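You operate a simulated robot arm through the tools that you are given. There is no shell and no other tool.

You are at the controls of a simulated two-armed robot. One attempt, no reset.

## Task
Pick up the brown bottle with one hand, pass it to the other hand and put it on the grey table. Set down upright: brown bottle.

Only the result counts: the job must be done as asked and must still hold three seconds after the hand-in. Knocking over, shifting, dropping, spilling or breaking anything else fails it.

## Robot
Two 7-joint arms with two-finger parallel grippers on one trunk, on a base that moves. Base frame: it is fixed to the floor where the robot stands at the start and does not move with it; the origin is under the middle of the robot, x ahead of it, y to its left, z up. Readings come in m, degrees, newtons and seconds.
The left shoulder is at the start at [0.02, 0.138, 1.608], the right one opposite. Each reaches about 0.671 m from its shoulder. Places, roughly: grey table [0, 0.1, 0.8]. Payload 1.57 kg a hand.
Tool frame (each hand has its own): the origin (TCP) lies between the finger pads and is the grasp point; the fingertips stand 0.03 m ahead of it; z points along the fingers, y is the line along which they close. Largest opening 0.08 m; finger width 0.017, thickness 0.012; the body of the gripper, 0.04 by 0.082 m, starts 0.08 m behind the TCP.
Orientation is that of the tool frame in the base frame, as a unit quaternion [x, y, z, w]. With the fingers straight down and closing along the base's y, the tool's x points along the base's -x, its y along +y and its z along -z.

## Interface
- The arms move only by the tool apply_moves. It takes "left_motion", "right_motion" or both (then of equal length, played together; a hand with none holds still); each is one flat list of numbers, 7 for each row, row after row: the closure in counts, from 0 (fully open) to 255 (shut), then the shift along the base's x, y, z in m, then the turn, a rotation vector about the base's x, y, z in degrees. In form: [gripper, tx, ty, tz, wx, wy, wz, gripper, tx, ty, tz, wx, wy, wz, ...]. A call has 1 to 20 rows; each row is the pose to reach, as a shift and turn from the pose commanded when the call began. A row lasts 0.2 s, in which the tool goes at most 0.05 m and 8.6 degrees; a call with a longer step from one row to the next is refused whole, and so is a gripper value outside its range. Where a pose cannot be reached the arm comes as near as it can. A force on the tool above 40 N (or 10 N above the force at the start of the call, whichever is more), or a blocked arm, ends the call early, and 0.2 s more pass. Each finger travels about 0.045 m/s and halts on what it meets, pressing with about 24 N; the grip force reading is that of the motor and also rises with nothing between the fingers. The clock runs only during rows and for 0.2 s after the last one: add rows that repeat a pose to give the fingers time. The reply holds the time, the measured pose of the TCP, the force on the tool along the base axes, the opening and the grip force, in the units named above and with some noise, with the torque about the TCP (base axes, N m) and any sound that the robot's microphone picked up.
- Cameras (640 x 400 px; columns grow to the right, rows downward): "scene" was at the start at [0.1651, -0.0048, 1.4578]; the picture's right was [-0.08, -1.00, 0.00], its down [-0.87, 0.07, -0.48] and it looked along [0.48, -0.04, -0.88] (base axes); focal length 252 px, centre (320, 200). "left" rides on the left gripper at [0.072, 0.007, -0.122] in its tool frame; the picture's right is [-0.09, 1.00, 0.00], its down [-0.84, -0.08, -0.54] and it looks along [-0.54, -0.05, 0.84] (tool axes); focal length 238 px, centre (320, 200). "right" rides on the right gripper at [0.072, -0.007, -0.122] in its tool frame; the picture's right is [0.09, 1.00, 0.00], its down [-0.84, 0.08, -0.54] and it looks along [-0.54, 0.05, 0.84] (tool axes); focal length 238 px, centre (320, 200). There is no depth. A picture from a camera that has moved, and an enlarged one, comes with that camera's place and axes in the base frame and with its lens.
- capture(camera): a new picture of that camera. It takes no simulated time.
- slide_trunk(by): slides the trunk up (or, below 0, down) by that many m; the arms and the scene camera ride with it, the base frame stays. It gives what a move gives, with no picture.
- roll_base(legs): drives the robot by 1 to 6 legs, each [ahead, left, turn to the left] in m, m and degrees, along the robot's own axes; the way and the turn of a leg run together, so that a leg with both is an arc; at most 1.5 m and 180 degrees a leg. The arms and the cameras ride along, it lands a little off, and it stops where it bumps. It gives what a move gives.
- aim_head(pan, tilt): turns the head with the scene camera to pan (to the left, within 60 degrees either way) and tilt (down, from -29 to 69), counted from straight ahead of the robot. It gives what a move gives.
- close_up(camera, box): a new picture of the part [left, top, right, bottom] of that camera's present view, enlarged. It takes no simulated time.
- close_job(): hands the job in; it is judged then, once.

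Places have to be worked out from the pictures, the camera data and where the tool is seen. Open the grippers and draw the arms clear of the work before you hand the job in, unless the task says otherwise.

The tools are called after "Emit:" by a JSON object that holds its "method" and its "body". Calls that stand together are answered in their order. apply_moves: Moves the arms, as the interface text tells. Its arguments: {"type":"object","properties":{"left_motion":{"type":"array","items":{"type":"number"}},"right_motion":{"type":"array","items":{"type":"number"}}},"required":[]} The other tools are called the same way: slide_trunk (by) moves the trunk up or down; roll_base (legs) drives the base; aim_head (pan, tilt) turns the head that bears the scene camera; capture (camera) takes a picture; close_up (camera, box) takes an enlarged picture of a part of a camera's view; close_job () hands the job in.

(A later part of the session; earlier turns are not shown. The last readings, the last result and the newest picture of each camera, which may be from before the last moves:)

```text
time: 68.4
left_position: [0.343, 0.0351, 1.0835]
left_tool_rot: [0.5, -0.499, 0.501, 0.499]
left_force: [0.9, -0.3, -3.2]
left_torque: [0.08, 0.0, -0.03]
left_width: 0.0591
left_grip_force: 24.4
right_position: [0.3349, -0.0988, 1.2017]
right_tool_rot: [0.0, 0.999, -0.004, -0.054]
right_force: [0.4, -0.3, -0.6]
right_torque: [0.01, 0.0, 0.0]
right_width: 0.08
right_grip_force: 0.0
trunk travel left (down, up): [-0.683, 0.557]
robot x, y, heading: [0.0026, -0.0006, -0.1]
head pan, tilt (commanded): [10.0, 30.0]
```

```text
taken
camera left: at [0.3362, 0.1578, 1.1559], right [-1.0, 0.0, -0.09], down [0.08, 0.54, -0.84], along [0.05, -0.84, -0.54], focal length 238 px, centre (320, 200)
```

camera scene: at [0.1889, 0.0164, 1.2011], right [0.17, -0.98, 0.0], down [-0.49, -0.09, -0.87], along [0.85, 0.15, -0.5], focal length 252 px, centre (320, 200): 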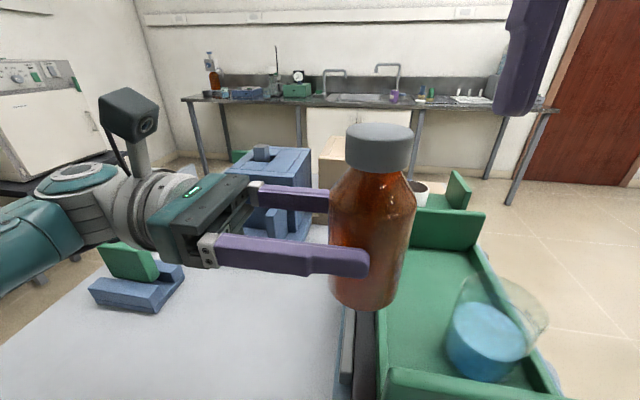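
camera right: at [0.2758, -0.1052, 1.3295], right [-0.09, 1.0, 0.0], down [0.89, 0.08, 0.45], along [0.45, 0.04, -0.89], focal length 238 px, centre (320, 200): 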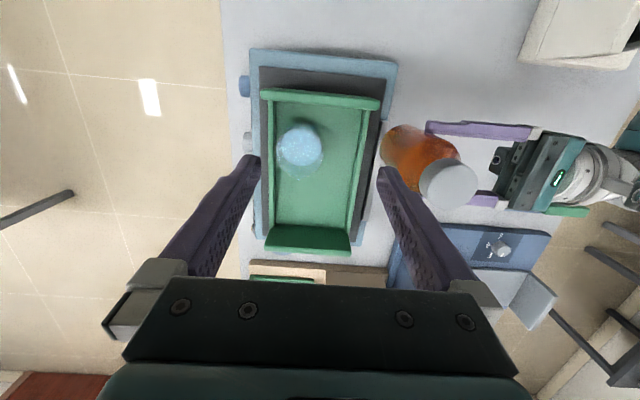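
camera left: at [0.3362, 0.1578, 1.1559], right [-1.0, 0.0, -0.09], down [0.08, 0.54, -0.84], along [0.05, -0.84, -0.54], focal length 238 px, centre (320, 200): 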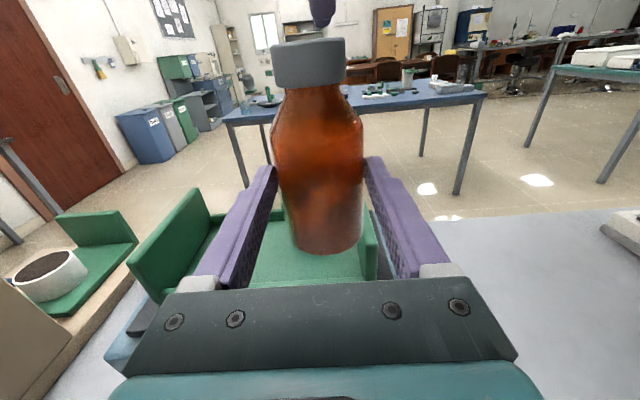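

The bottle is now upright and secure in the left hand. The right arm was blocked when folding so high, so I lower the handover height a little instead and straighten the right hand.

Emit:
{"method": "apply_moves", "body": {"left_motion": [255, 0, 0.003, -0.012, 0, 0, 0, 255, 0, 0.006, -0.024, 0, 0, 0, 255, 0, 0.01, -0.036, 0, 0, 0, 255, 0, 0.01, -0.041, 0, 0, 0, 255, 0, 0.01, -0.041, 0, 0, 0], "right_motion": [0, 0.004, 0, -0.01, 0, -3.1, 0, 0, 0.008, 0, -0.02, 0, -6.2, 0, 0, 0.008, 0, -0.028, 0, -6.2, 0, 0, 0.008, 0, -0.028, 0, -6.2, 0, 0, 0.008, 0, -0.028, 0, -6.2, 0]}}

Emit:
{"method": "capture", "body": {"camera": "right"}}

Emit:
{"method": "capture", "body": {"camera": "left"}}

Emit:
{"method": "capture", "body": {"camera": "scene"}}

```text
time: 69.6
left_position: [0.3433, 0.0466, 1.044]
left_tool_rot: [0.5, -0.499, 0.501, 0.5]
left_force: [0.0, -0.9, -2.8]
left_torque: [0.11, 0.01, 0.02]
left_width: 0.0588
left_grip_force: 24.3
right_position: [0.3419, -0.0995, 1.1746]
right_tool_rot: [0.001, 1.0, -0.004, 0.002]
right_force: [0.0, 0.3, -0.6]
right_torque: [-0.02, 0.01, -0.01]
right_width: 0.0798
right_grip_force: 0.1
trunk travel left (down, up): [-0.683, 0.557]
robot x, y, heading: [0.0034, -0.0002, 0.3]
head pan, tilt (commanded): [10.0, 30.0]
```

```text
taken
camera right: at [0.2699, -0.105, 1.2955], right [-0.09, 1.0, -0.01], down [0.84, 0.08, 0.54], along [0.54, 0.04, -0.84], focal length 238 px, centre (320, 200)
```

right: 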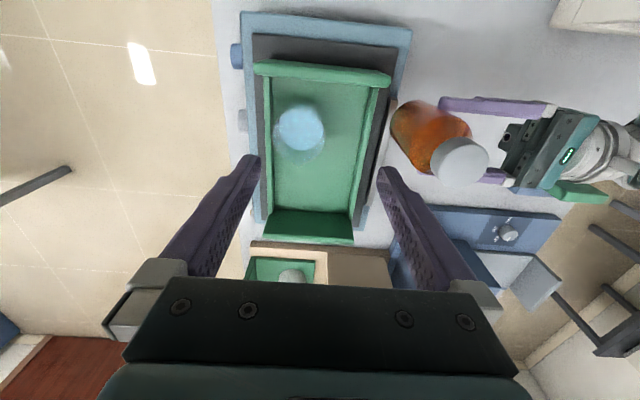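

```text
taken
camera left: at [0.336, 0.1688, 1.1157], right [-1.0, 0.0, -0.09], down [0.08, 0.54, -0.84], along [0.05, -0.84, -0.54], focal length 238 px, centre (320, 200)
```

left: 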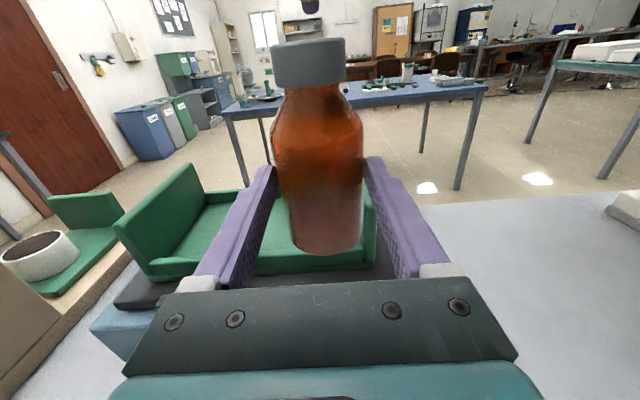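

```text
taken
camera scene: at [0.189, 0.0163, 1.2011], right [0.17, -0.98, 0.0], down [-0.49, -0.09, -0.87], along [0.85, 0.15, -0.5], focal length 252 px, centre (320, 200)
```

scene: 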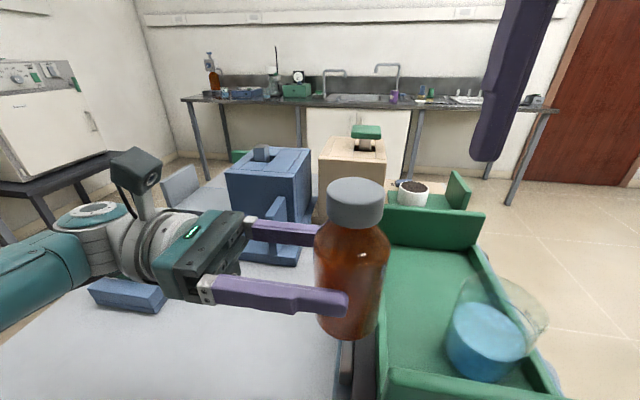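

The cameras agree that the bottle axis is at about [0.342, 0.019], near the left fingertips, with cap top at z 1.12. I move the right hand over it promptly, above cap height.

Emit:
{"method": "apply_moves", "body": {"right_motion": [0, 0, 0.03, 0.003, 0.46, 0.23, 0, 0, 0, 0.065, 0.003, 0.46, 0.23, 0, 0, 0, 0.1, 0.003, 0.46, 0.23, 0, 0, 0, 0.1185, 0.003, 0.46, 0.23, 0, 0, 0, 0.1185, 0.003, 0.46, 0.23, 0]}}

Emit:
{"method": "capture", "body": {"camera": "right"}}

Emit:
{"method": "capture", "body": {"camera": "scene"}}

Emit:
{"method": "capture", "body": {"camera": "left"}}

```text
time: 70.8
left_position: [0.3422, 0.0462, 1.0434]
left_tool_rot: [0.5, -0.5, 0.5, 0.5]
left_force: [-0.2, 0.2, -3.2]
left_torque: [0.09, 0.04, -0.02]
left_width: 0.059
left_grip_force: 24.1
right_position: [0.3423, 0.0194, 1.1767]
right_tool_rot: [0.0, 1.0, 0.001, -0.001]
right_force: [0.5, 0.9, 0.2]
right_torque: [0.01, 0.01, 0.02]
right_width: 0.0799
right_grip_force: 0.1
trunk travel left (down, up): [-0.683, 0.557]
robot x, y, heading: [-0.0015, 0.0016, -0.0]
head pan, tilt (commanded): [10.0, 30.0]
```

```text
taken
camera right: at [0.27, 0.0133, 1.2984], right [-0.09, 1.0, 0.0], down [0.84, 0.08, 0.54], along [0.54, 0.05, -0.84], focal length 238 px, centre (320, 200)
```

right: 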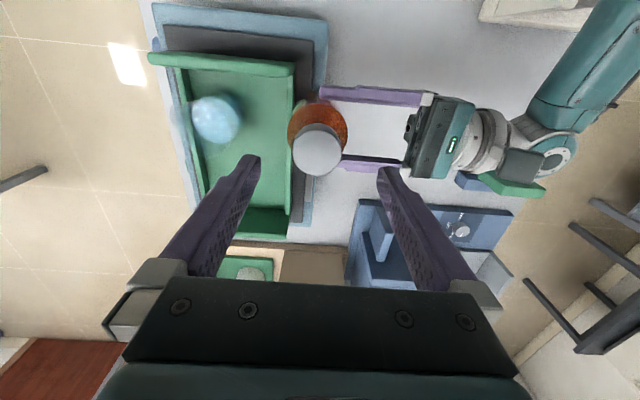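

```text
taken
camera scene: at [0.189, 0.0163, 1.2011], right [0.17, -0.98, 0.0], down [-0.49, -0.09, -0.87], along [0.85, 0.15, -0.5], focal length 252 px, centre (320, 200)
```

scene: 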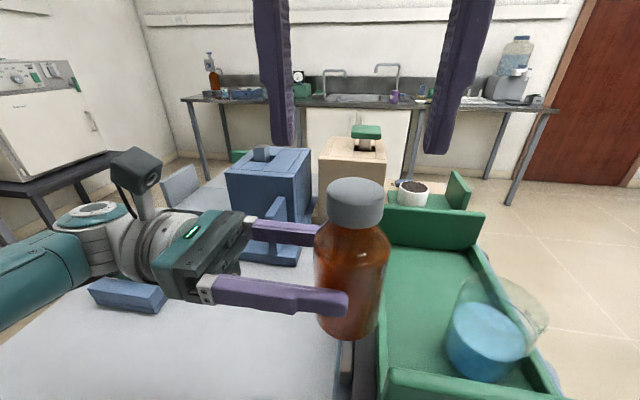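

```text
taken
camera left: at [0.336, 0.1688, 1.1157], right [-1.0, 0.0, -0.09], down [0.08, 0.54, -0.84], along [0.05, -0.84, -0.54], focal length 238 px, centre (320, 200)
```

left: 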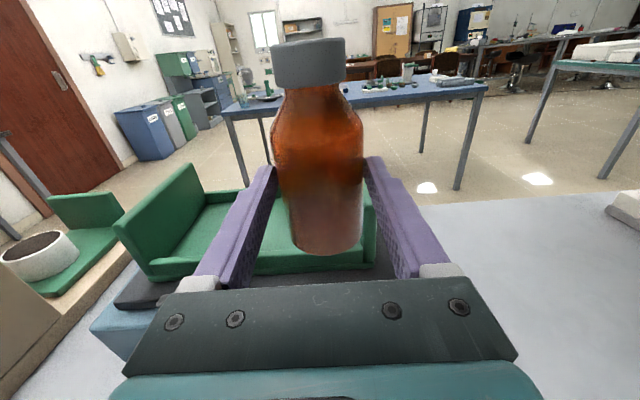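

The right fingers straddle the cap within a few millimetres. I descend around the bottle to body height (TCP about 1.062) with the gripper open.

Emit:
{"method": "apply_moves", "body": {"right_motion": [0, -0.003, 0, -0.02, 0, 0, 0, 0, -0.003, 0, -0.045, 0, 0, 0, 0, -0.003, 0, -0.07, 0, 0, 0, 0, -0.003, 0, -0.09, 0, 0, 0, 0, -0.003, 0, -0.105, 0, 0, 0, 0, -0.003, 0, -0.115, 0, 0, 0, 0, -0.003, 0, -0.115, 0, 0, 0]}}

Emit:
{"method": "capture", "body": {"camera": "scene"}}

Emit:
{"method": "capture", "body": {"camera": "right"}}

Emit:
{"method": "capture", "body": {"camera": "left"}}

```text
time: 72.4
left_position: [0.3438, 0.0456, 1.0447]
left_tool_rot: [0.499, -0.5, 0.5, 0.5]
left_force: [0.9, -0.6, -2.8]
left_torque: [0.1, 0.0, -0.01]
left_width: 0.0587
left_grip_force: 24.0
right_position: [0.3399, 0.0193, 1.0613]
right_tool_rot: [0.001, 1.0, 0.002, -0.001]
right_force: [-0.3, -0.4, 0.3]
right_torque: [-0.01, 0.03, 0.03]
right_width: 0.0799
right_grip_force: 0.1
trunk travel left (down, up): [-0.683, 0.557]
robot x, y, heading: [-0.0019, 0.0039, -0.1]
head pan, tilt (commanded): [10.0, 30.0]
```

```text
taken
camera scene: at [0.189, 0.0163, 1.2011], right [0.17, -0.98, 0.0], down [-0.49, -0.09, -0.87], along [0.85, 0.15, -0.5], focal length 252 px, centre (320, 200)
```

scene: 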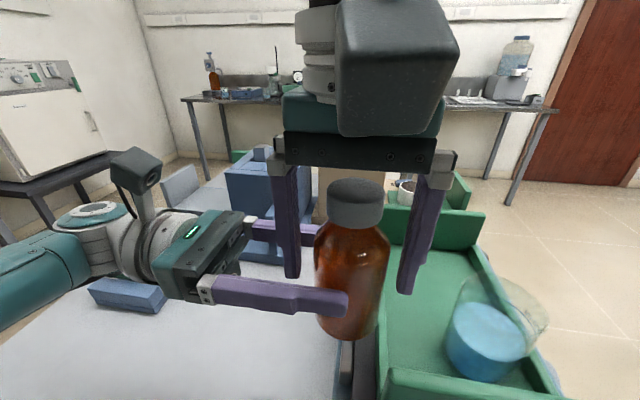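

```text
taken
camera right: at [0.2678, 0.0125, 1.1826], right [-0.09, 1.0, 0.0], down [0.84, 0.08, 0.54], along [0.54, 0.05, -0.84], focal length 238 px, centre (320, 200)
```

right: 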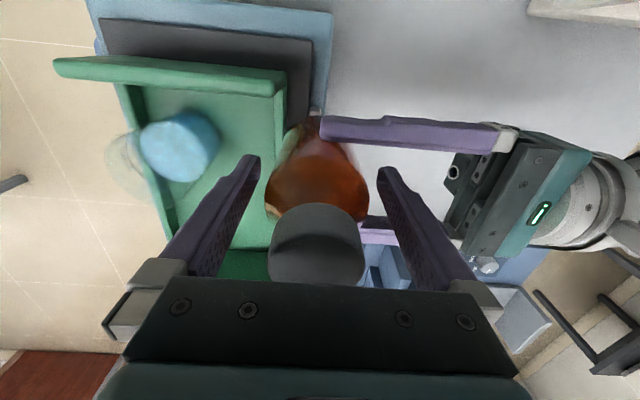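

```text
taken
camera left: at [0.336, 0.1688, 1.1157], right [-1.0, 0.0, -0.09], down [0.08, 0.54, -0.84], along [0.05, -0.84, -0.54], focal length 238 px, centre (320, 200)
```

left: 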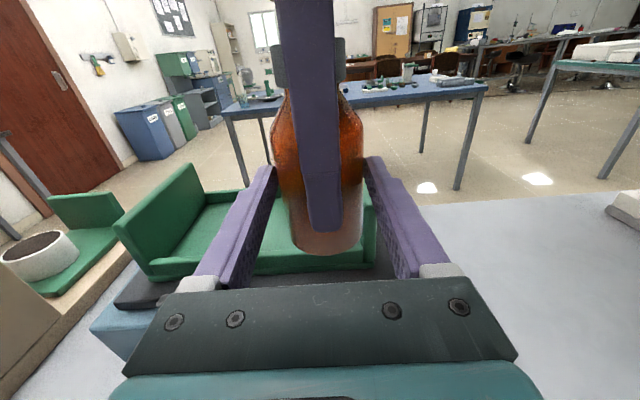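

The right fingers are centred on the body, palm clear above the cap. I close the right gripper while the left keeps holding.

Emit:
{"method": "apply_moves", "body": {"right_motion": [255, 0, 0, 0, 0, 0, 0, 255, 0, 0, 0, 0, 0, 0, 255, 0, 0, 0, 0, 0, 0, 255, 0, 0, 0, 0, 0, 0, 255, 0, 0, 0, 0, 0, 0]}}

Emit:
{"method": "capture", "body": {"camera": "left"}}

Emit:
{"method": "capture", "body": {"camera": "right"}}

Emit:
{"method": "capture", "body": {"camera": "scene"}}

```text
time: 73.6
left_position: [0.3442, 0.0471, 1.0452]
left_tool_rot: [0.499, -0.5, 0.502, 0.499]
left_force: [-0.9, 13.6, -2.1]
left_torque: [0.02, 0.05, -0.03]
left_width: 0.0588
left_grip_force: 24.0
right_position: [0.3398, 0.0188, 1.0622]
right_tool_rot: [0.002, 1.0, -0.001, -0.001]
right_force: [1.1, -11.7, -0.7]
right_torque: [-0.19, -0.09, 0.01]
right_width: 0.0591
right_grip_force: 23.9
trunk travel left (down, up): [-0.683, 0.557]
robot x, y, heading: [-0.0026, -0.0012, -0.3]
head pan, tilt (commanded): [10.0, 30.0]
```

```text
taken
camera left: at [0.336, 0.1692, 1.1158], right [-1.0, 0.0, -0.09], down [0.08, 0.54, -0.84], along [0.05, -0.84, -0.54], focal length 238 px, centre (320, 200)
```

left: 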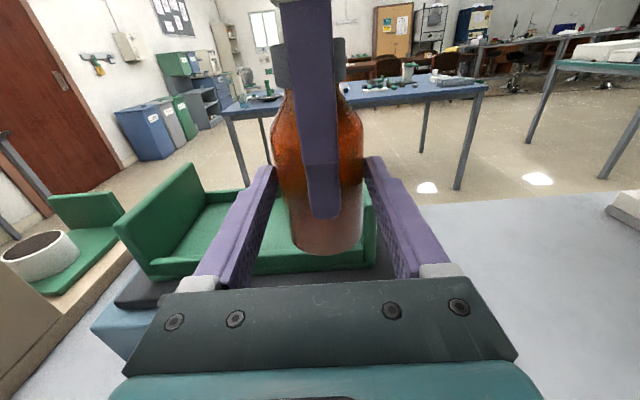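

```text
taken
camera right: at [0.268, 0.012, 1.1826], right [-0.09, 1.0, 0.0], down [0.84, 0.08, 0.54], along [0.54, 0.05, -0.84], focal length 238 px, centre (320, 200)
```

right: 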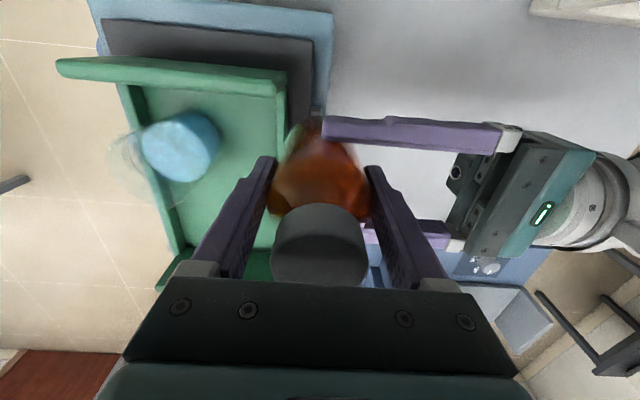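

```text
taken
camera scene: at [0.189, 0.0163, 1.2011], right [0.17, -0.98, 0.0], down [-0.49, -0.09, -0.87], along [0.85, 0.15, -0.5], focal length 252 px, centre (320, 200)
```

scene: 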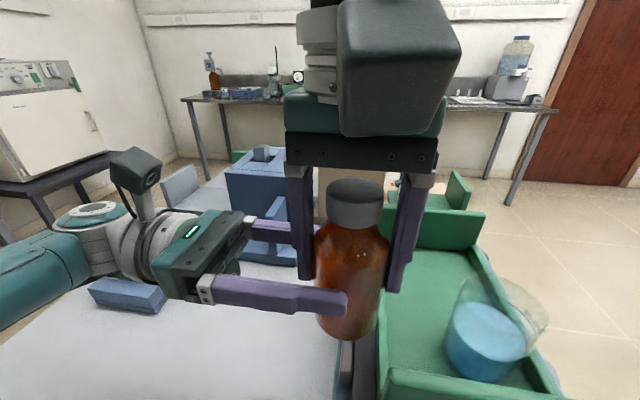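

Both hands hold the bottle now (right width 0.059, 24 N). I release the left gripper, wait, then withdraw it straight back along +y.

Emit:
{"method": "apply_moves", "body": {"left_motion": [0, 0, 0, 0, 0, 0, 0, 0, 0, 0, 0, 0, 0, 0, 0, 0, 0, 0, 0, 0, 0, 0, 0, 0, 0, 0, 0, 0]}}

Emit:
{"method": "capture", "body": {"camera": "left"}}

Emit:
{"method": "capture", "body": {"camera": "right"}}

```text
time: 74.6
left_position: [0.3419, 0.0459, 1.0443]
left_tool_rot: [0.499, -0.5, 0.501, 0.5]
left_force: [0.3, -0.8, -1.2]
left_torque: [0.02, 0.02, 0.01]
left_width: 0.08
left_grip_force: 0.1
right_position: [0.3391, 0.0198, 1.0609]
right_tool_rot: [0.002, 1.0, 0.001, -0.002]
right_force: [-0.5, -1.0, -0.3]
right_torque: [0.0, 0.0, -0.01]
right_width: 0.0592
right_grip_force: 24.3
trunk travel left (down, up): [-0.683, 0.557]
robot x, y, heading: [0.0017, -0.004, 0.3]
head pan, tilt (commanded): [10.0, 30.0]
```

```text
taken
camera left: at [0.336, 0.1688, 1.1158], right [-1.0, 0.0, -0.09], down [0.08, 0.54, -0.84], along [0.05, -0.84, -0.54], focal length 238 px, centre (320, 200)
```

left: 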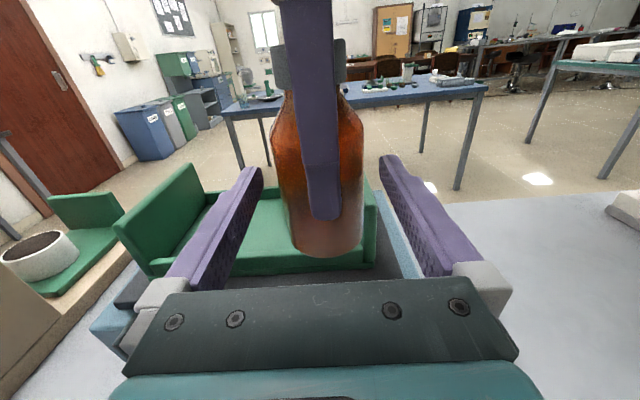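

```text
taken
camera right: at [0.2678, 0.0125, 1.1828], right [-0.09, 1.0, 0.0], down [0.84, 0.08, 0.54], along [0.54, 0.05, -0.84], focal length 238 px, centre (320, 200)
```

right: 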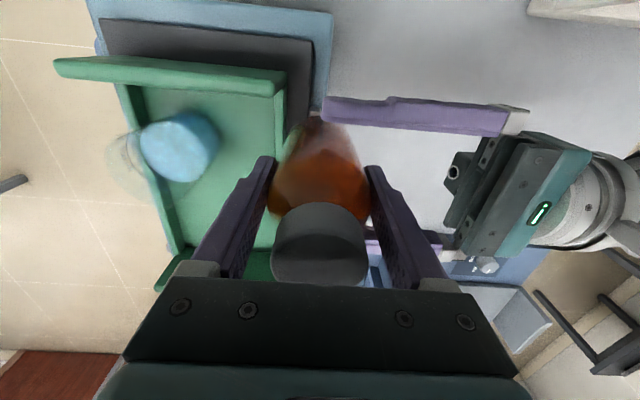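

The left fingers are open and the bottle stays in the right hand. I wait briefly and re-read the forces to make sure the right hand carries it before withdrawing.

Emit:
{"method": "apply_moves", "body": {"right_motion": [255, 0, 0, 0, 0, 0, 0, 255, 0, 0, 0.004, 0, 0, 0, 255, 0, 0, 0.004, 0, 0, 0]}}

Emit:
{"method": "capture", "body": {"camera": "left"}}

```text
time: 75.4
left_position: [0.3426, 0.0469, 1.0444]
left_tool_rot: [0.501, -0.499, 0.501, 0.499]
left_force: [0.3, -0.5, -0.1]
left_torque: [-0.01, 0.0, 0.01]
left_width: 0.0801
left_grip_force: 0.0
right_position: [0.3395, 0.0187, 1.0662]
right_tool_rot: [0.001, 1.0, 0.0, -0.001]
right_force: [0.7, 0.3, -4.0]
right_torque: [0.01, 0.0, -0.01]
right_width: 0.0591
right_grip_force: 23.7
trunk travel left (down, up): [-0.683, 0.557]
robot x, y, heading: [0.0032, -0.0007, 0.1]
head pan, tilt (commanded): [10.0, 30.0]
```

```text
taken
camera left: at [0.336, 0.1688, 1.1158], right [-1.0, 0.0, -0.09], down [0.08, 0.54, -0.84], along [0.05, -0.84, -0.54], focal length 238 px, centre (320, 200)
```

left: 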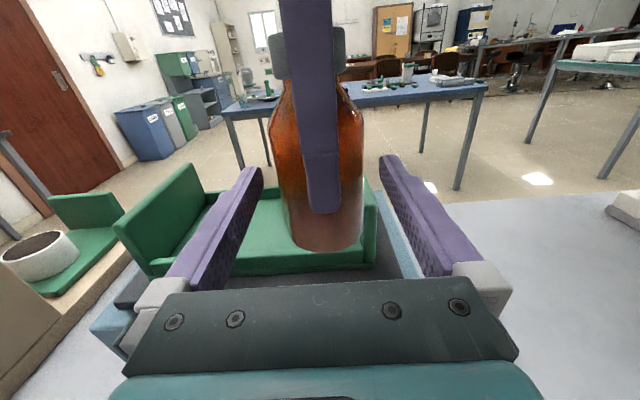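

The right hand clearly carries the bottle. The left arm has little room straight back, so I separate both hands: right moves a little up and to -y, left back along +y.

Emit:
{"method": "apply_moves", "body": {"right_motion": [255, 0, 0, 0.008, 0, 0, 0, 255, 0, -0.01, 0.016, 0, 0, 0, 255, 0, -0.022, 0.022, 0, 0, 0, 255, 0, -0.035, 0.025, 0, 0, 0, 255, 0, -0.035, 0.025, 0, 0, 0], "left_motion": [0, 0, 0.006, 0, 0, 0, 0, 0, 0, 0.012, 0, 0, 0, 0, 0, 0, 0.018, 0, 0, 0, 0, 0, 0, 0.025, 0, 0, 0, 0, 0, 0, 0.025, 0, 0, 0, 0]}}

Emit:
{"method": "capture", "body": {"camera": "left"}}

Emit:
{"method": "capture", "body": {"camera": "right"}}

```text
time: 76.6
left_position: [0.3439, 0.0714, 1.0437]
left_tool_rot: [0.499, -0.501, 0.5, 0.501]
left_force: [-0.1, 0.1, -0.2]
left_torque: [0.01, -0.02, -0.01]
left_width: 0.08
left_grip_force: 0.2
right_position: [0.3399, -0.0153, 1.0929]
right_tool_rot: [0.001, 1.0, 0.0, 0.0]
right_force: [0.9, -0.4, -2.9]
right_torque: [-0.04, -0.05, 0.02]
right_width: 0.0596
right_grip_force: 24.2
trunk travel left (down, up): [-0.683, 0.557]
robot x, y, heading: [0.0006, 0.0012, 0.2]
head pan, tilt (commanded): [10.0, 30.0]
```

```text
taken
camera left: at [0.3368, 0.1929, 1.1147], right [-1.0, 0.0, -0.09], down [0.08, 0.54, -0.84], along [0.05, -0.84, -0.54], focal length 238 px, centre (320, 200)
```

left: 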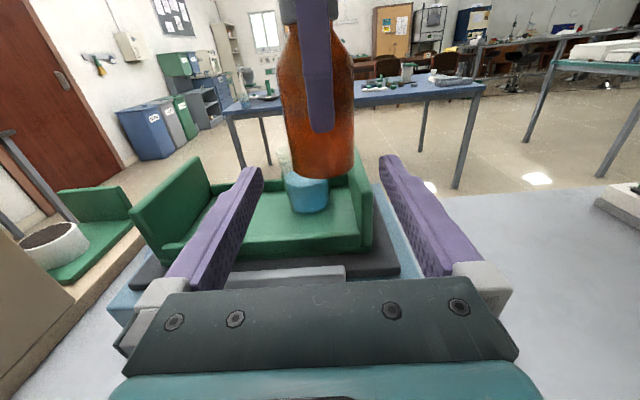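

```text
taken
camera right: at [0.2674, -0.0226, 1.2141], right [-0.09, 1.0, 0.0], down [0.84, 0.08, 0.54], along [0.54, 0.05, -0.84], focal length 238 px, centre (320, 200)
```

right: 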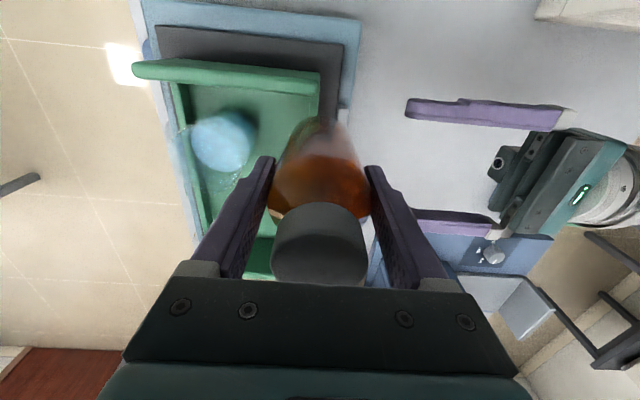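

The hands are separated and the bottle sits well in the right hand. I turn the left hand back to fingers-down while moving it away to the left, clear of the placing spot.

Emit:
{"method": "apply_moves", "body": {"left_motion": [0, 0, 0.015, 0.01, 7, 0, 0, 0, 0, 0.035, 0.02, 15, 0, 0, 0, 0, 0.058, 0.03, 23, 0, 0, 0, 0, 0.081, 0.04, 31, 0, 0, 0, 0, 0.104, 0.05, 39, 0, 0, 0, 0, 0.127, 0.06, 47, 0, 0, 0, 0, 0.15, 0.07, 55, 0, 0, 0, 0, 0.173, 0.08, 63, 0, 0, 0, 0, 0.196, 0.08, 71, 0, 0, 0, 0, 0.219, 0.08, 79, 0, 0, 0, 0, 0.24, 0.08, 85, 0, 0, 0, 0, 0.255, 0.08, 90, 0, 0, 0, 0, 0.255, 0.08, 90, 0, 0]}}

Emit:
{"method": "capture", "body": {"camera": "left"}}

Emit:
{"method": "aim_head", "body": {"pan": 15, "tilt": 45}}

Emit:
{"method": "capture", "body": {"camera": "scene"}}

```text
time: 79.4
left_position: [0.3447, 0.3272, 1.124]
left_tool_rot: [-0.706, 0.708, 0.0, 0.0]
left_force: [-0.1, 0.7, 1.1]
left_torque: [0.0, -0.01, 0.01]
left_width: 0.0801
left_grip_force: 0.1
right_position: [0.338, -0.0159, 1.0923]
right_tool_rot: [0.001, 1.0, 0.001, -0.001]
right_force: [0.2, 0.0, -2.8]
right_torque: [0.02, 0.03, -0.01]
right_width: 0.0595
right_grip_force: 24.3
trunk travel left (down, up): [-0.683, 0.557]
robot x, y, heading: [-0.0015, 0.0023, -0.1]
head pan, tilt (commanded): [10.0, 30.0]
```

```text
taken
camera left: at [0.3382, 0.255, 1.2457], right [-1.0, 0.09, 0.0], down [0.08, 0.84, 0.54], along [0.05, 0.54, -0.84], focal length 238 px, centre (320, 200)
```

left: 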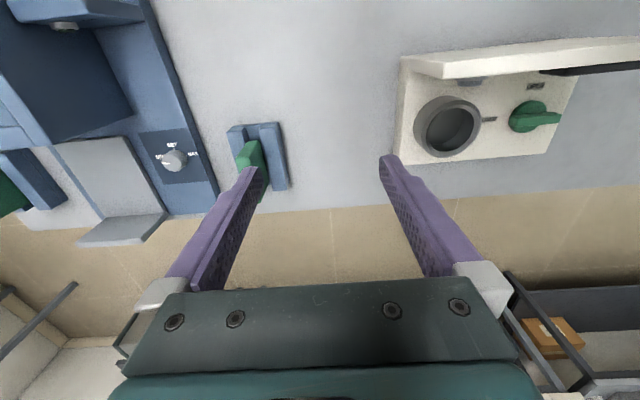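

```text
time: 80.2
left_position: [0.3442, 0.3264, 1.1243]
left_tool_rot: [-0.707, 0.708, 0.0, 0.0]
left_force: [0.3, -0.5, -0.2]
left_torque: [0.01, 0.02, 0.01]
left_width: 0.0797
left_grip_force: 0.1
right_position: [0.3399, -0.0154, 1.0932]
right_tool_rot: [0.001, 1.0, 0.001, -0.001]
right_force: [0.0, 0.2, -3.0]
right_torque: [-0.02, 0.04, 0.05]
right_width: 0.0593
right_grip_force: 24.4
trunk travel left (down, up): [-0.683, 0.557]
robot x, y, heading: [-0.0, -0.0021, -0.1]
head pan, tilt (commanded): [15.0, 45.0]
```

```text
taken
camera scene: at [0.1785, 0.0216, 1.1786], right [0.26, -0.97, 0.0], down [-0.68, -0.18, -0.71], along [0.68, 0.18, -0.71], focal length 252 px, centre (320, 200)
```

scene: 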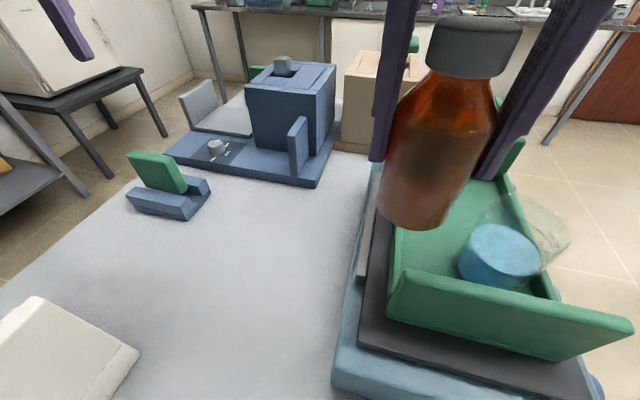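

Left hand is clear. I carry the bottle with the right hand over to above the free table spot, then lower to about z 0.95 (TCP).

Emit:
{"method": "apply_moves", "body": {"right_motion": [255, 0, 0.02, 0, 0, 0, 0, 255, 0, 0.045, 0, 0, 0, 0, 255, 0, 0.07, 0, 0, 0, 0, 255, 0, 0.095, 0, 0, 0, 0, 255, 0, 0.115, 0, 0, 0, 0, 255, -0.005, 0.1305, -0.01, 0, 0, 0, 255, -0.015, 0.1305, -0.03, 0, 0, 0, 255, -0.025, 0.1305, -0.055, 0, 0, 0, 255, -0.035, 0.1305, -0.08, 0, 0, 0, 255, -0.045, 0.1305, -0.105, 0, 0, 0, 255, -0.055, 0.1305, -0.125, 0, 0, 0, 255, -0.062, 0.1305, -0.14, 0, 0, 0, 255, -0.062, 0.1305, -0.14, 0, 0, 0]}}

Emit:
{"method": "capture", "body": {"camera": "scene"}}

Emit:
{"method": "capture", "body": {"camera": "right"}}

Emit:
{"method": "capture", "body": {"camera": "left"}}

```text
time: 82.7
left_position: [0.3461, 0.3265, 1.1231]
left_tool_rot: [-0.706, 0.708, -0.001, -0.001]
left_force: [-0.3, -0.5, 0.0]
left_torque: [-0.03, 0.04, 0.01]
left_width: 0.0798
left_grip_force: 0.0
right_position: [0.3646, 0.0826, 1.005]
right_tool_rot: [0.04, 0.995, -0.014, 0.089]
right_force: [0.3, 0.3, -3.0]
right_torque: [-0.01, 0.02, -0.03]
right_width: 0.0593
right_grip_force: 23.8
trunk travel left (down, up): [-0.683, 0.557]
robot x, y, heading: [-0.001, 0.002, 0.1]
head pan, tilt (commanded): [15.0, 45.0]
stopped in row 12 (right hand): the arm was blocked; the commanded pose is now the measured one
```

```text
taken
camera scene: at [0.1594, 0.0111, 1.1531], right [0.18, -0.98, 0.0], down [-0.9, -0.16, -0.42], along [0.41, 0.07, -0.91], focal length 252 px, centre (320, 200)
```

scene: 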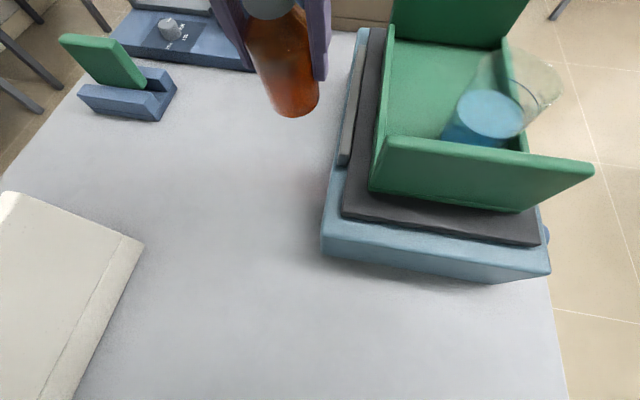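

```text
taken
camera right: at [0.2713, 0.0859, 1.1123], right [-0.01, 1.0, -0.04], down [0.73, 0.03, 0.68], along [0.68, -0.02, -0.73], focal length 238 px, centre (320, 200)
```

right: 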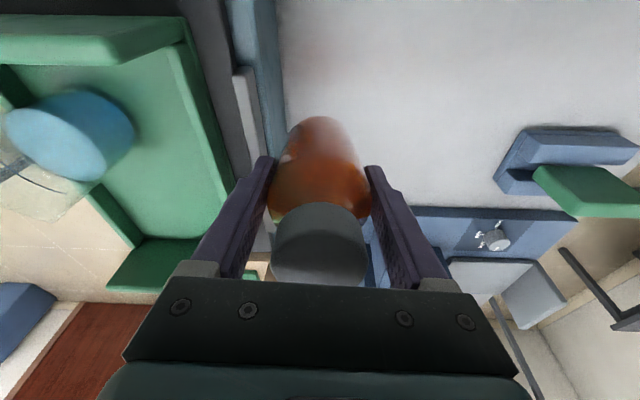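

```text
taken
camera left: at [0.3386, 0.2547, 1.2459], right [-1.0, 0.09, 0.0], down [0.08, 0.84, 0.54], along [0.05, 0.54, -0.84], focal length 238 px, centre (320, 200)
```

left: 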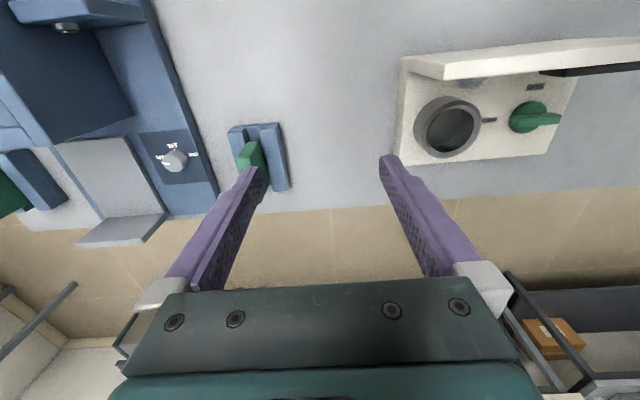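

The right forearm bumped into the robot's own head (the scene camera got pushed down), which stopped the move; the bottle is still firmly held. I back the right hand off upward and to -y, restoring its vertical orientation.

Emit:
{"method": "apply_moves", "body": {"right_motion": [255, 0, -0.005, 0.025, 0.5, 3.4, 1.5, 255, 0, -0.01, 0.05, 1.0, 6.8, 3.0, 255, -0.005, -0.03, 0.07, 1.6, 10.2, 4.6, 255, -0.01, -0.055, 0.085, 1.6, 10.2, 4.6, 255, -0.018, -0.08, 0.088, 1.6, 10.2, 4.6, 255, -0.02, -0.0926, 0.088, 1.6, 10.2, 4.6, 255, -0.02, -0.0926, 0.088, 1.6, 10.2, 4.6]}}

Emit:
{"method": "aim_head", "body": {"pan": 0, "tilt": 50}}

Emit:
{"method": "capture", "body": {"camera": "scene"}}

Emit:
{"method": "capture", "body": {"camera": "right"}}

```text
time: 84.3
left_position: [0.3442, 0.326, 1.1229]
left_tool_rot: [-0.707, 0.708, 0.0, -0.001]
left_force: [0.0, 0.4, 0.1]
left_torque: [0.02, 0.0, 0.04]
left_width: 0.08
left_grip_force: 0.1
right_position: [0.3347, -0.005, 1.0902]
right_tool_rot: [-0.008, 1.0, 0.001, -0.004]
right_force: [0.1, -0.2, -3.2]
right_torque: [0.0, 0.02, -0.01]
right_width: 0.0592
right_grip_force: 24.1
trunk travel left (down, up): [-0.683, 0.557]
robot x, y, heading: [-0.0021, 0.0, 0.0]
head pan, tilt (commanded): [15.0, 45.0]
```

```text
time: 85.1
left_position: [0.3445, 0.3267, 1.123]
left_tool_rot: [-0.707, 0.708, -0.001, 0.0]
left_force: [0.0, 0.7, 0.0]
left_torque: [0.01, 0.02, 0.0]
left_width: 0.0799
left_grip_force: 0.0
right_position: [0.3354, -0.0049, 1.09]
right_tool_rot: [-0.008, 1.0, 0.001, -0.004]
right_force: [-0.4, -0.6, -2.8]
right_torque: [0.02, 0.05, -0.01]
right_width: 0.0592
right_grip_force: 23.8
trunk travel left (down, up): [-0.683, 0.557]
robot x, y, heading: [-0.0018, 0.0007, -0.0]
head pan, tilt (commanded): [0.0, 50.0]
```

```text
taken
camera scene: at [0.1769, 0.0007, 1.1716], right [0.0, -1.0, 0.0], down [-0.77, 0.0, -0.64], along [0.64, 0.0, -0.77], focal length 252 px, centre (320, 200)
```

scene: 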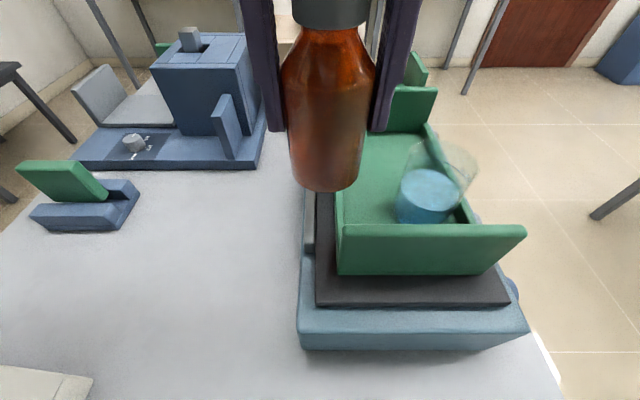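

```text
taken
camera right: at [0.2646, -0.0134, 1.2119], right [-0.11, 0.99, 0.0], down [0.84, 0.09, 0.54], along [0.53, 0.06, -0.84], focal length 238 px, centre (320, 200)
```

right: 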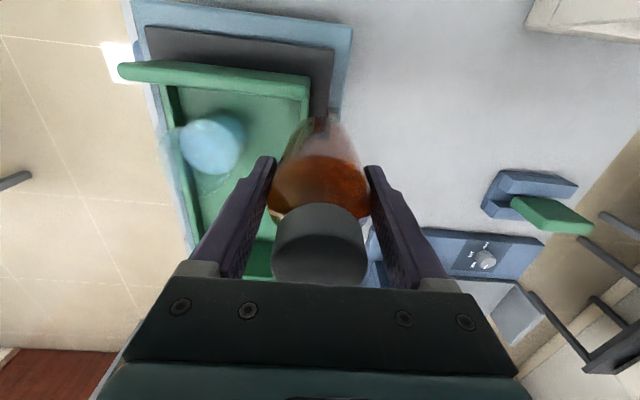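

Recovered: the bottle is still held upright at [0.335, -0.005]. The left-hand area makes the right arm cross the head, so I'll place on the free grey table area in front of the tray stack, around [0.165, -0.13]; I raise the trunk 0.15 m so the arm isn't folded too much.

Emit:
{"method": "slide_trunk", "body": {"by": 0.15}}

Emit:
{"method": "aim_head", "body": {"pan": -15, "tilt": 65}}

Emit:
{"method": "capture", "body": {"camera": "scene"}}

```text
time: 86.8
left_position: [0.3456, 0.326, 1.2742]
left_tool_rot: [-0.706, 0.708, 0.0, -0.001]
left_force: [-0.3, 0.1, 0.1]
left_torque: [-0.01, 0.03, -0.01]
left_width: 0.0799
left_grip_force: 0.0
right_position: [0.3351, -0.0054, 1.2407]
right_tool_rot: [-0.008, 1.0, 0.001, -0.005]
right_force: [-0.1, 0.0, -2.7]
right_torque: [0.01, 0.0, 0.0]
right_width: 0.0595
right_grip_force: 24.2
trunk travel left (down, up): [-0.833, 0.407]
robot x, y, heading: [0.0032, -0.0013, 0.1]
head pan, tilt (commanded): [0.0, 50.0]
```

```text
time: 87.6
left_position: [0.3452, 0.3262, 1.2744]
left_tool_rot: [-0.707, 0.707, -0.001, -0.001]
left_force: [0.7, 0.6, 0.7]
left_torque: [0.0, 0.0, 0.0]
left_width: 0.0799
left_grip_force: 0.1
right_position: [0.3343, -0.005, 1.2404]
right_tool_rot: [-0.008, 1.0, 0.002, -0.005]
right_force: [-0.1, 0.5, -2.1]
right_torque: [0.02, 0.03, -0.02]
right_width: 0.0592
right_grip_force: 23.9
trunk travel left (down, up): [-0.833, 0.407]
robot x, y, heading: [0.0019, 0.0004, 0.1]
head pan, tilt (commanded): [-15.0, 65.0]
```

```text
taken
camera scene: at [0.1586, -0.0151, 1.3035], right [-0.26, -0.97, 0.0], down [-0.88, 0.23, -0.42], along [0.41, -0.11, -0.91], focal length 252 px, centre (320, 200)
```

scene: 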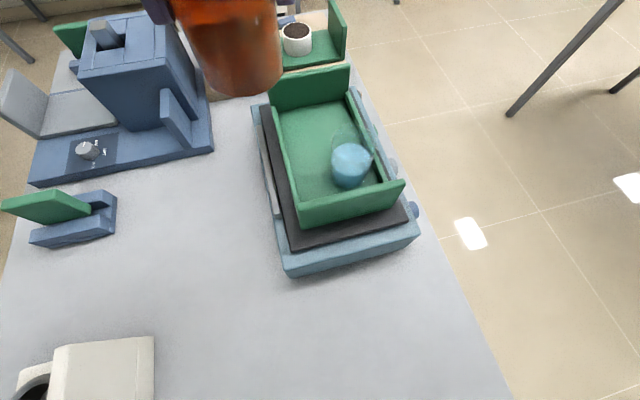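

The area in front of the hotplate (x < 0.23, y about -0.25 to 0.1) is free. I lower the bottle to just above wall height and move toward the front edge, passing well clear of the glass.

Emit:
{"method": "apply_moves", "body": {"right_motion": [255, 0, 0, -0.02, 0, 0, 0, 255, 0, 0, -0.05, 0, 0, 0, 255, 0, 0, -0.08, 0, 0, 0, 255, 0, 0, -0.11, 0, 0, 0, 255, 0, 0, -0.135, 0, 0, 0, 255, -0.01, -0.02, -0.14, 0, 0, 0, 255, -0.023, -0.043, -0.14, 0, 0, 0, 255, -0.037, -0.067, -0.14, 0, 0, 0, 255, -0.051, -0.091, -0.14, 0, 0, 0, 255, -0.065, -0.115, -0.14, 0, 0, 0, 255, -0.065, -0.115, -0.14, 0, 0, 0]}}

Emit:
{"method": "capture", "body": {"camera": "scene"}}

Emit:
{"method": "capture", "body": {"camera": "right"}}

```text
time: 90.0
left_position: [0.3459, 0.3262, 1.274]
left_tool_rot: [-0.706, 0.708, 0.0, 0.0]
left_force: [0.3, 0.1, -0.2]
left_torque: [-0.03, -0.02, -0.02]
left_width: 0.0797
left_grip_force: 0.0
right_position: [0.2708, -0.1189, 1.1]
right_tool_rot: [-0.008, 1.0, 0.001, -0.005]
right_force: [0.2, -0.4, -4.0]
right_torque: [0.0, -0.01, -0.02]
right_width: 0.0596
right_grip_force: 23.9
trunk travel left (down, up): [-0.833, 0.407]
robot x, y, heading: [-0.0021, 0.0006, 0.1]
head pan, tilt (commanded): [-15.0, 65.0]
```

```text
taken
camera scene: at [0.1586, -0.0151, 1.3035], right [-0.26, -0.97, 0.0], down [-0.88, 0.23, -0.42], along [0.41, -0.11, -0.91], focal length 252 px, centre (320, 200)
```

scene: 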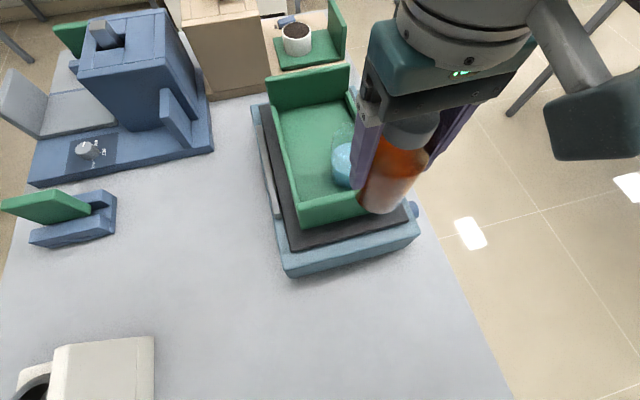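

```text
taken
camera right: at [0.1999, -0.1281, 1.2213], right [-0.11, 0.99, 0.0], down [0.84, 0.09, 0.54], along [0.53, 0.06, -0.84], focal length 238 px, centre (320, 200)
```

right: 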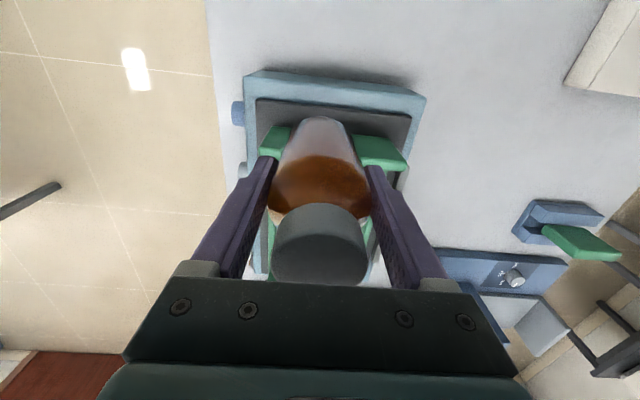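

Still steady at [0.271, -0.119, 1.10]. I continue back to x 0.165 and lower toward the table, stopping with the base several centimetres above it.

Emit:
{"method": "apply_moves", "body": {"right_motion": [255, -0.02, 0, 0, 0, 0, 0, 255, -0.045, 0, -0.008, 0, 0, 0, 255, -0.07, -0.004, -0.02, 0, 0, 0, 255, -0.09, -0.008, -0.04, 0, 0, 0, 255, -0.104, -0.011, -0.065, 0, 0, 0, 255, -0.106, -0.011, -0.095, 0, 0, 0, 255, -0.106, -0.011, -0.125, 0, 0, 0, 255, -0.106, -0.011, -0.15, 0, 0, 0, 255, -0.106, -0.011, -0.165, 0, 0, 0, 255, -0.106, -0.011, -0.165, 0, 0, 0]}}

Emit:
{"method": "capture", "body": {"camera": "scene"}}

Emit:
{"method": "capture", "body": {"camera": "right"}}

```text
time: 92.2
left_position: [0.3453, 0.3261, 1.2745]
left_tool_rot: [-0.707, 0.708, -0.001, 0.0]
left_force: [0.2, 0.4, 0.1]
left_torque: [0.02, -0.04, 0.01]
left_width: 0.0797
left_grip_force: 0.1
right_position: [0.1641, -0.1292, 0.9376]
right_tool_rot: [-0.008, 1.0, 0.002, -0.004]
right_force: [0.4, 0.3, -2.5]
right_torque: [0.02, 0.02, -0.01]
right_width: 0.0592
right_grip_force: 24.5
trunk travel left (down, up): [-0.833, 0.407]
robot x, y, heading: [0.0014, 0.0011, -0.0]
head pan, tilt (commanded): [-15.0, 65.0]
```

```text
taken
camera scene: at [0.1586, -0.0151, 1.3035], right [-0.26, -0.97, 0.0], down [-0.88, 0.23, -0.42], along [0.41, -0.11, -0.91], focal length 252 px, centre (320, 200)
```

scene: 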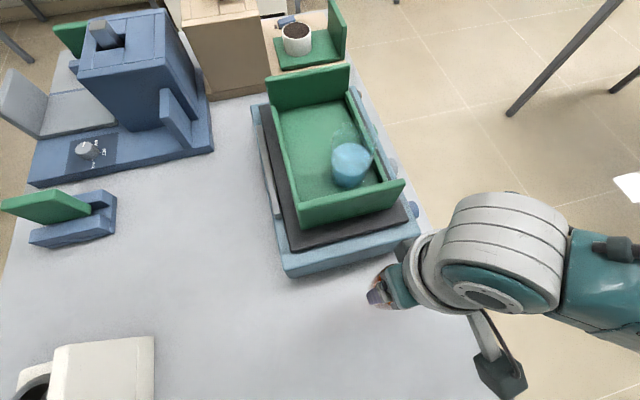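

```text
taken
camera right: at [0.093, -0.1378, 1.0591], right [-0.11, 0.99, 0.0], down [0.84, 0.09, 0.54], along [0.53, 0.06, -0.84], focal length 238 px, centre (320, 200)
```

right: 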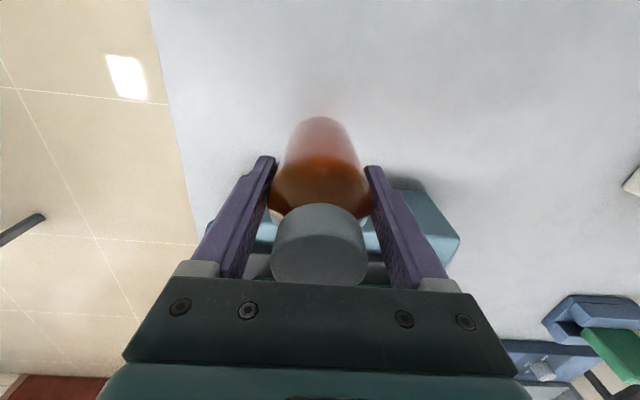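

The bottle hangs over a clear part of the table. I lower to about 2 cm above the expected contact height, then feel for the table in small steps.

Emit:
{"method": "apply_moves", "body": {"right_motion": [255, 0, 0, -0.02, 0, 0, 0, 255, 0, 0, -0.038, 0, 0, 0, 255, 0, 0, -0.05, 0, 0, 0, 255, 0, 0, -0.055, 0, 0, 0, 255, 0, 0, -0.055, 0, 0, 0]}}

Emit:
{"method": "capture", "body": {"camera": "right"}}

Emit:
{"method": "aim_head", "body": {"pan": -40, "tilt": 69}}

Emit:
{"method": "capture", "body": {"camera": "scene"}}

```text
time: 93.4
left_position: [0.3447, 0.3259, 1.2735]
left_tool_rot: [-0.706, 0.708, 0.0, -0.001]
left_force: [0.7, -0.1, -0.1]
left_torque: [0.01, 0.01, -0.02]
left_width: 0.0798
left_grip_force: 0.0
right_position: [0.1635, -0.1313, 0.8802]
right_tool_rot: [-0.008, 1.0, 0.002, -0.005]
right_force: [0.2, 0.4, -2.9]
right_torque: [-0.01, 0.01, 0.02]
right_width: 0.0594
right_grip_force: 23.8
trunk travel left (down, up): [-0.833, 0.407]
robot x, y, heading: [-0.0009, 0.0041, 0.1]
head pan, tilt (commanded): [-15.0, 65.0]
```

```text
taken
camera right: at [0.0929, -0.1397, 1.002], right [-0.11, 0.99, 0.0], down [0.84, 0.09, 0.54], along [0.53, 0.06, -0.84], focal length 238 px, centre (320, 200)
```

right: 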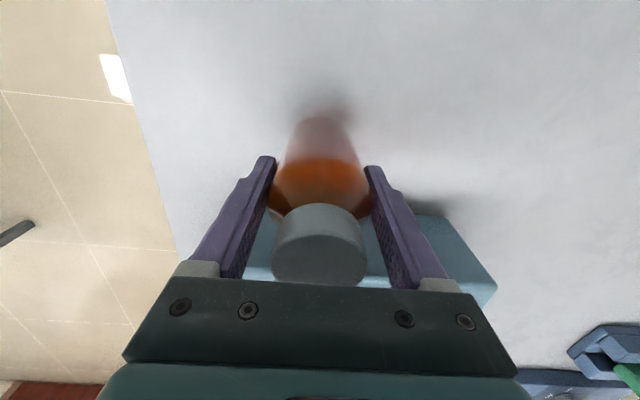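

```text
time: 94.3
left_position: [0.3441, 0.3265, 1.2732]
left_tool_rot: [-0.706, 0.708, -0.001, -0.001]
left_force: [0.4, -0.4, -0.1]
left_torque: [0.03, -0.02, -0.03]
left_width: 0.0799
left_grip_force: 0.0
right_position: [0.1633, -0.1316, 0.8804]
right_tool_rot: [-0.008, 1.0, 0.002, -0.005]
right_force: [0.7, -0.3, -2.9]
right_torque: [-0.03, 0.02, 0.0]
right_width: 0.0591
right_grip_force: 24.0
trunk travel left (down, up): [-0.833, 0.407]
robot x, y, heading: [-0.0013, -0.0035, 0.0]
head pan, tilt (commanded): [-40.0, 68.8]
```

```text
taken
camera scene: at [0.1429, -0.0353, 1.2997], right [-0.64, -0.77, 0.0], down [-0.71, 0.6, -0.36], along [0.28, -0.23, -0.93], focal length 252 px, centre (320, 200)
```

scene: 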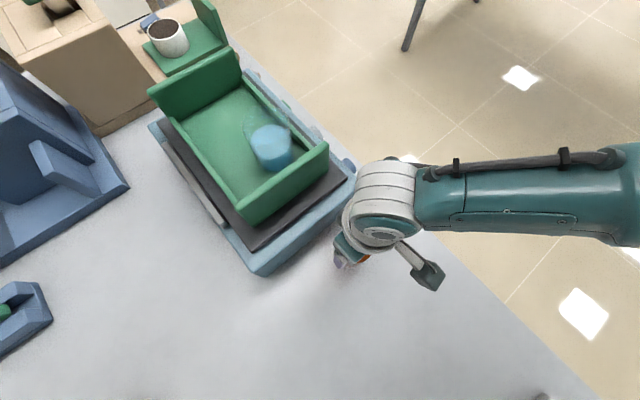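

No contact yet (force still just the weight). I go down in small steps, reading the force.

Emit:
{"method": "apply_moves", "body": {"right_motion": [255, 0, 0, -0.004, 0, 0, 0, 255, 0, 0, -0.008, 0, 0, 0, 255, 0, 0, -0.01, 0, 0, 0]}}

Emit:
{"method": "apply_moves", "body": {"right_motion": [255, 0, 0, -0.003, 0, 0, 0, 255, 0, 0, -0.003, 0, 0, 0]}}

```text
time: 95.1
left_position: [0.3449, 0.3259, 1.2737]
left_tool_rot: [-0.706, 0.708, -0.001, -0.001]
left_force: [0.1, -0.4, 0.8]
left_torque: [-0.01, 0.0, -0.01]
left_width: 0.0798
left_grip_force: 0.2
right_position: [0.164, -0.1314, 0.8695]
right_tool_rot: [-0.008, 1.0, 0.002, -0.005]
right_force: [0.3, -0.7, -3.5]
right_torque: [0.01, 0.05, 0.02]
right_width: 0.0591
right_grip_force: 24.1
trunk travel left (down, up): [-0.833, 0.407]
robot x, y, heading: [-0.0018, -0.0033, -0.2]
head pan, tilt (commanded): [-40.0, 68.8]
```

```text
time: 95.7
left_position: [0.3448, 0.3265, 1.2741]
left_tool_rot: [-0.706, 0.708, 0.0, 0.0]
left_force: [0.1, -0.9, 0.1]
left_torque: [-0.02, -0.01, 0.02]
left_width: 0.0801
left_grip_force: 0.1
right_position: [0.1647, -0.1313, 0.8675]
right_tool_rot: [-0.008, 1.0, 0.002, -0.004]
right_force: [-0.3, 0.3, -3.3]
right_torque: [0.01, 0.02, 0.0]
right_width: 0.0592
right_grip_force: 23.8
trunk travel left (down, up): [-0.833, 0.407]
robot x, y, heading: [-0.0021, -0.0016, 0.3]
head pan, tilt (commanded): [-40.0, 68.8]
```

Still only the weight on the hand; I keep stepping down 3 mm at a time.

Emit:
{"method": "apply_moves", "body": {"right_motion": [255, 0, 0, -0.003, 0, 0, 0, 255, 0, 0, -0.003, 0, 0, 0]}}

Emit:
{"method": "apply_moves", "body": {"right_motion": [255, 0, 0, -0.003, 0, 0, 0, 255, 0, 0, -0.003, 0, 0, 0]}}

```text
time: 96.3
left_position: [0.3455, 0.3257, 1.2732]
left_tool_rot: [-0.707, 0.707, 0.0, -0.001]
left_force: [-0.7, -0.5, -0.1]
left_torque: [-0.03, -0.01, 0.01]
left_width: 0.0802
left_grip_force: 0.1
right_position: [0.1649, -0.1302, 0.8633]
right_tool_rot: [-0.008, 1.0, 0.002, -0.005]
right_force: [-0.1, -0.3, -2.5]
right_torque: [0.0, 0.0, 0.01]
right_width: 0.0591
right_grip_force: 24.1
trunk travel left (down, up): [-0.833, 0.407]
robot x, y, heading: [-0.0035, 0.0055, 0.1]
head pan, tilt (commanded): [-40.0, 68.8]
```

```text
time: 96.9
left_position: [0.3459, 0.3266, 1.2732]
left_tool_rot: [-0.707, 0.708, 0.0, -0.001]
left_force: [-0.6, 0.4, 1.0]
left_torque: [-0.03, 0.0, -0.02]
left_width: 0.0803
left_grip_force: 0.1
right_position: [0.1643, -0.1316, 0.8611]
right_tool_rot: [-0.008, 1.0, 0.001, -0.005]
right_force: [0.4, 0.2, -2.5]
right_torque: [-0.02, 0.01, 0.0]
right_width: 0.0591
right_grip_force: 24.0
trunk travel left (down, up): [-0.833, 0.407]
robot x, y, heading: [-0.0024, 0.0002, 0.2]
head pan, tilt (commanded): [-40.0, 68.8]
```

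No contact yet at 0.861; I continue in the same small steps.

Emit:
{"method": "apply_moves", "body": {"right_motion": [255, 0, 0, -0.003, 0, 0, 0, 255, 0, 0, -0.003, 0, 0, 0]}}

Emit:
{"method": "apply_moves", "body": {"right_motion": [255, 0, 0, -0.003, 0, 0, 0, 255, 0, 0, -0.003, 0, 0, 0]}}

Emit:
{"method": "capture", "body": {"camera": "right"}}

```text
time: 97.5
left_position: [0.3453, 0.3272, 1.2735]
left_tool_rot: [-0.706, 0.708, 0.0, -0.001]
left_force: [-0.3, 0.0, -1.3]
left_torque: [0.0, -0.01, 0.01]
left_width: 0.08
left_grip_force: 0.0
right_position: [0.1647, -0.1305, 0.8581]
right_tool_rot: [-0.008, 1.0, 0.002, -0.004]
right_force: [0.2, -0.9, -3.0]
right_torque: [-0.01, -0.02, 0.01]
right_width: 0.0596
right_grip_force: 24.1
trunk travel left (down, up): [-0.833, 0.407]
robot x, y, heading: [-0.0034, 0.0004, 0.2]
head pan, tilt (commanded): [-40.0, 68.8]
```

```text
time: 98.1
left_position: [0.3457, 0.3264, 1.2735]
left_tool_rot: [-0.706, 0.708, 0.0, 0.0]
left_force: [-0.1, -0.6, 0.6]
left_torque: [-0.03, -0.03, -0.01]
left_width: 0.0801
left_grip_force: 0.0
right_position: [0.1656, -0.1296, 0.8563]
right_tool_rot: [-0.008, 1.0, 0.001, -0.004]
right_force: [0.1, 0.5, -3.5]
right_torque: [0.0, 0.03, 0.03]
right_width: 0.0591
right_grip_force: 24.4
trunk travel left (down, up): [-0.833, 0.407]
robot x, y, heading: [-0.0012, 0.0021, 0.1]
head pan, tilt (commanded): [-40.0, 68.8]
```

```text
taken
camera right: at [0.0938, -0.1393, 0.9777], right [-0.11, 0.99, 0.0], down [0.84, 0.09, 0.54], along [0.53, 0.06, -0.84], focal length 238 px, centre (320, 200)
```

right: 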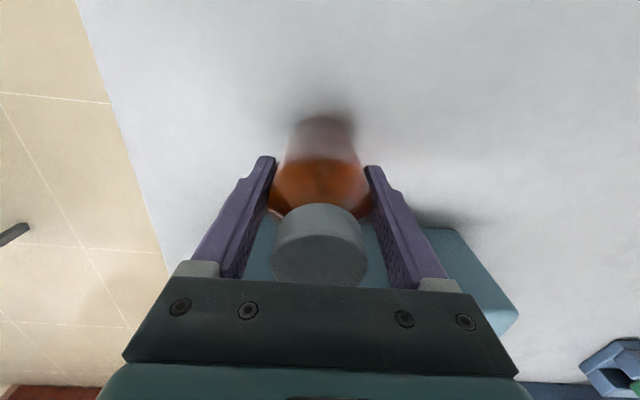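

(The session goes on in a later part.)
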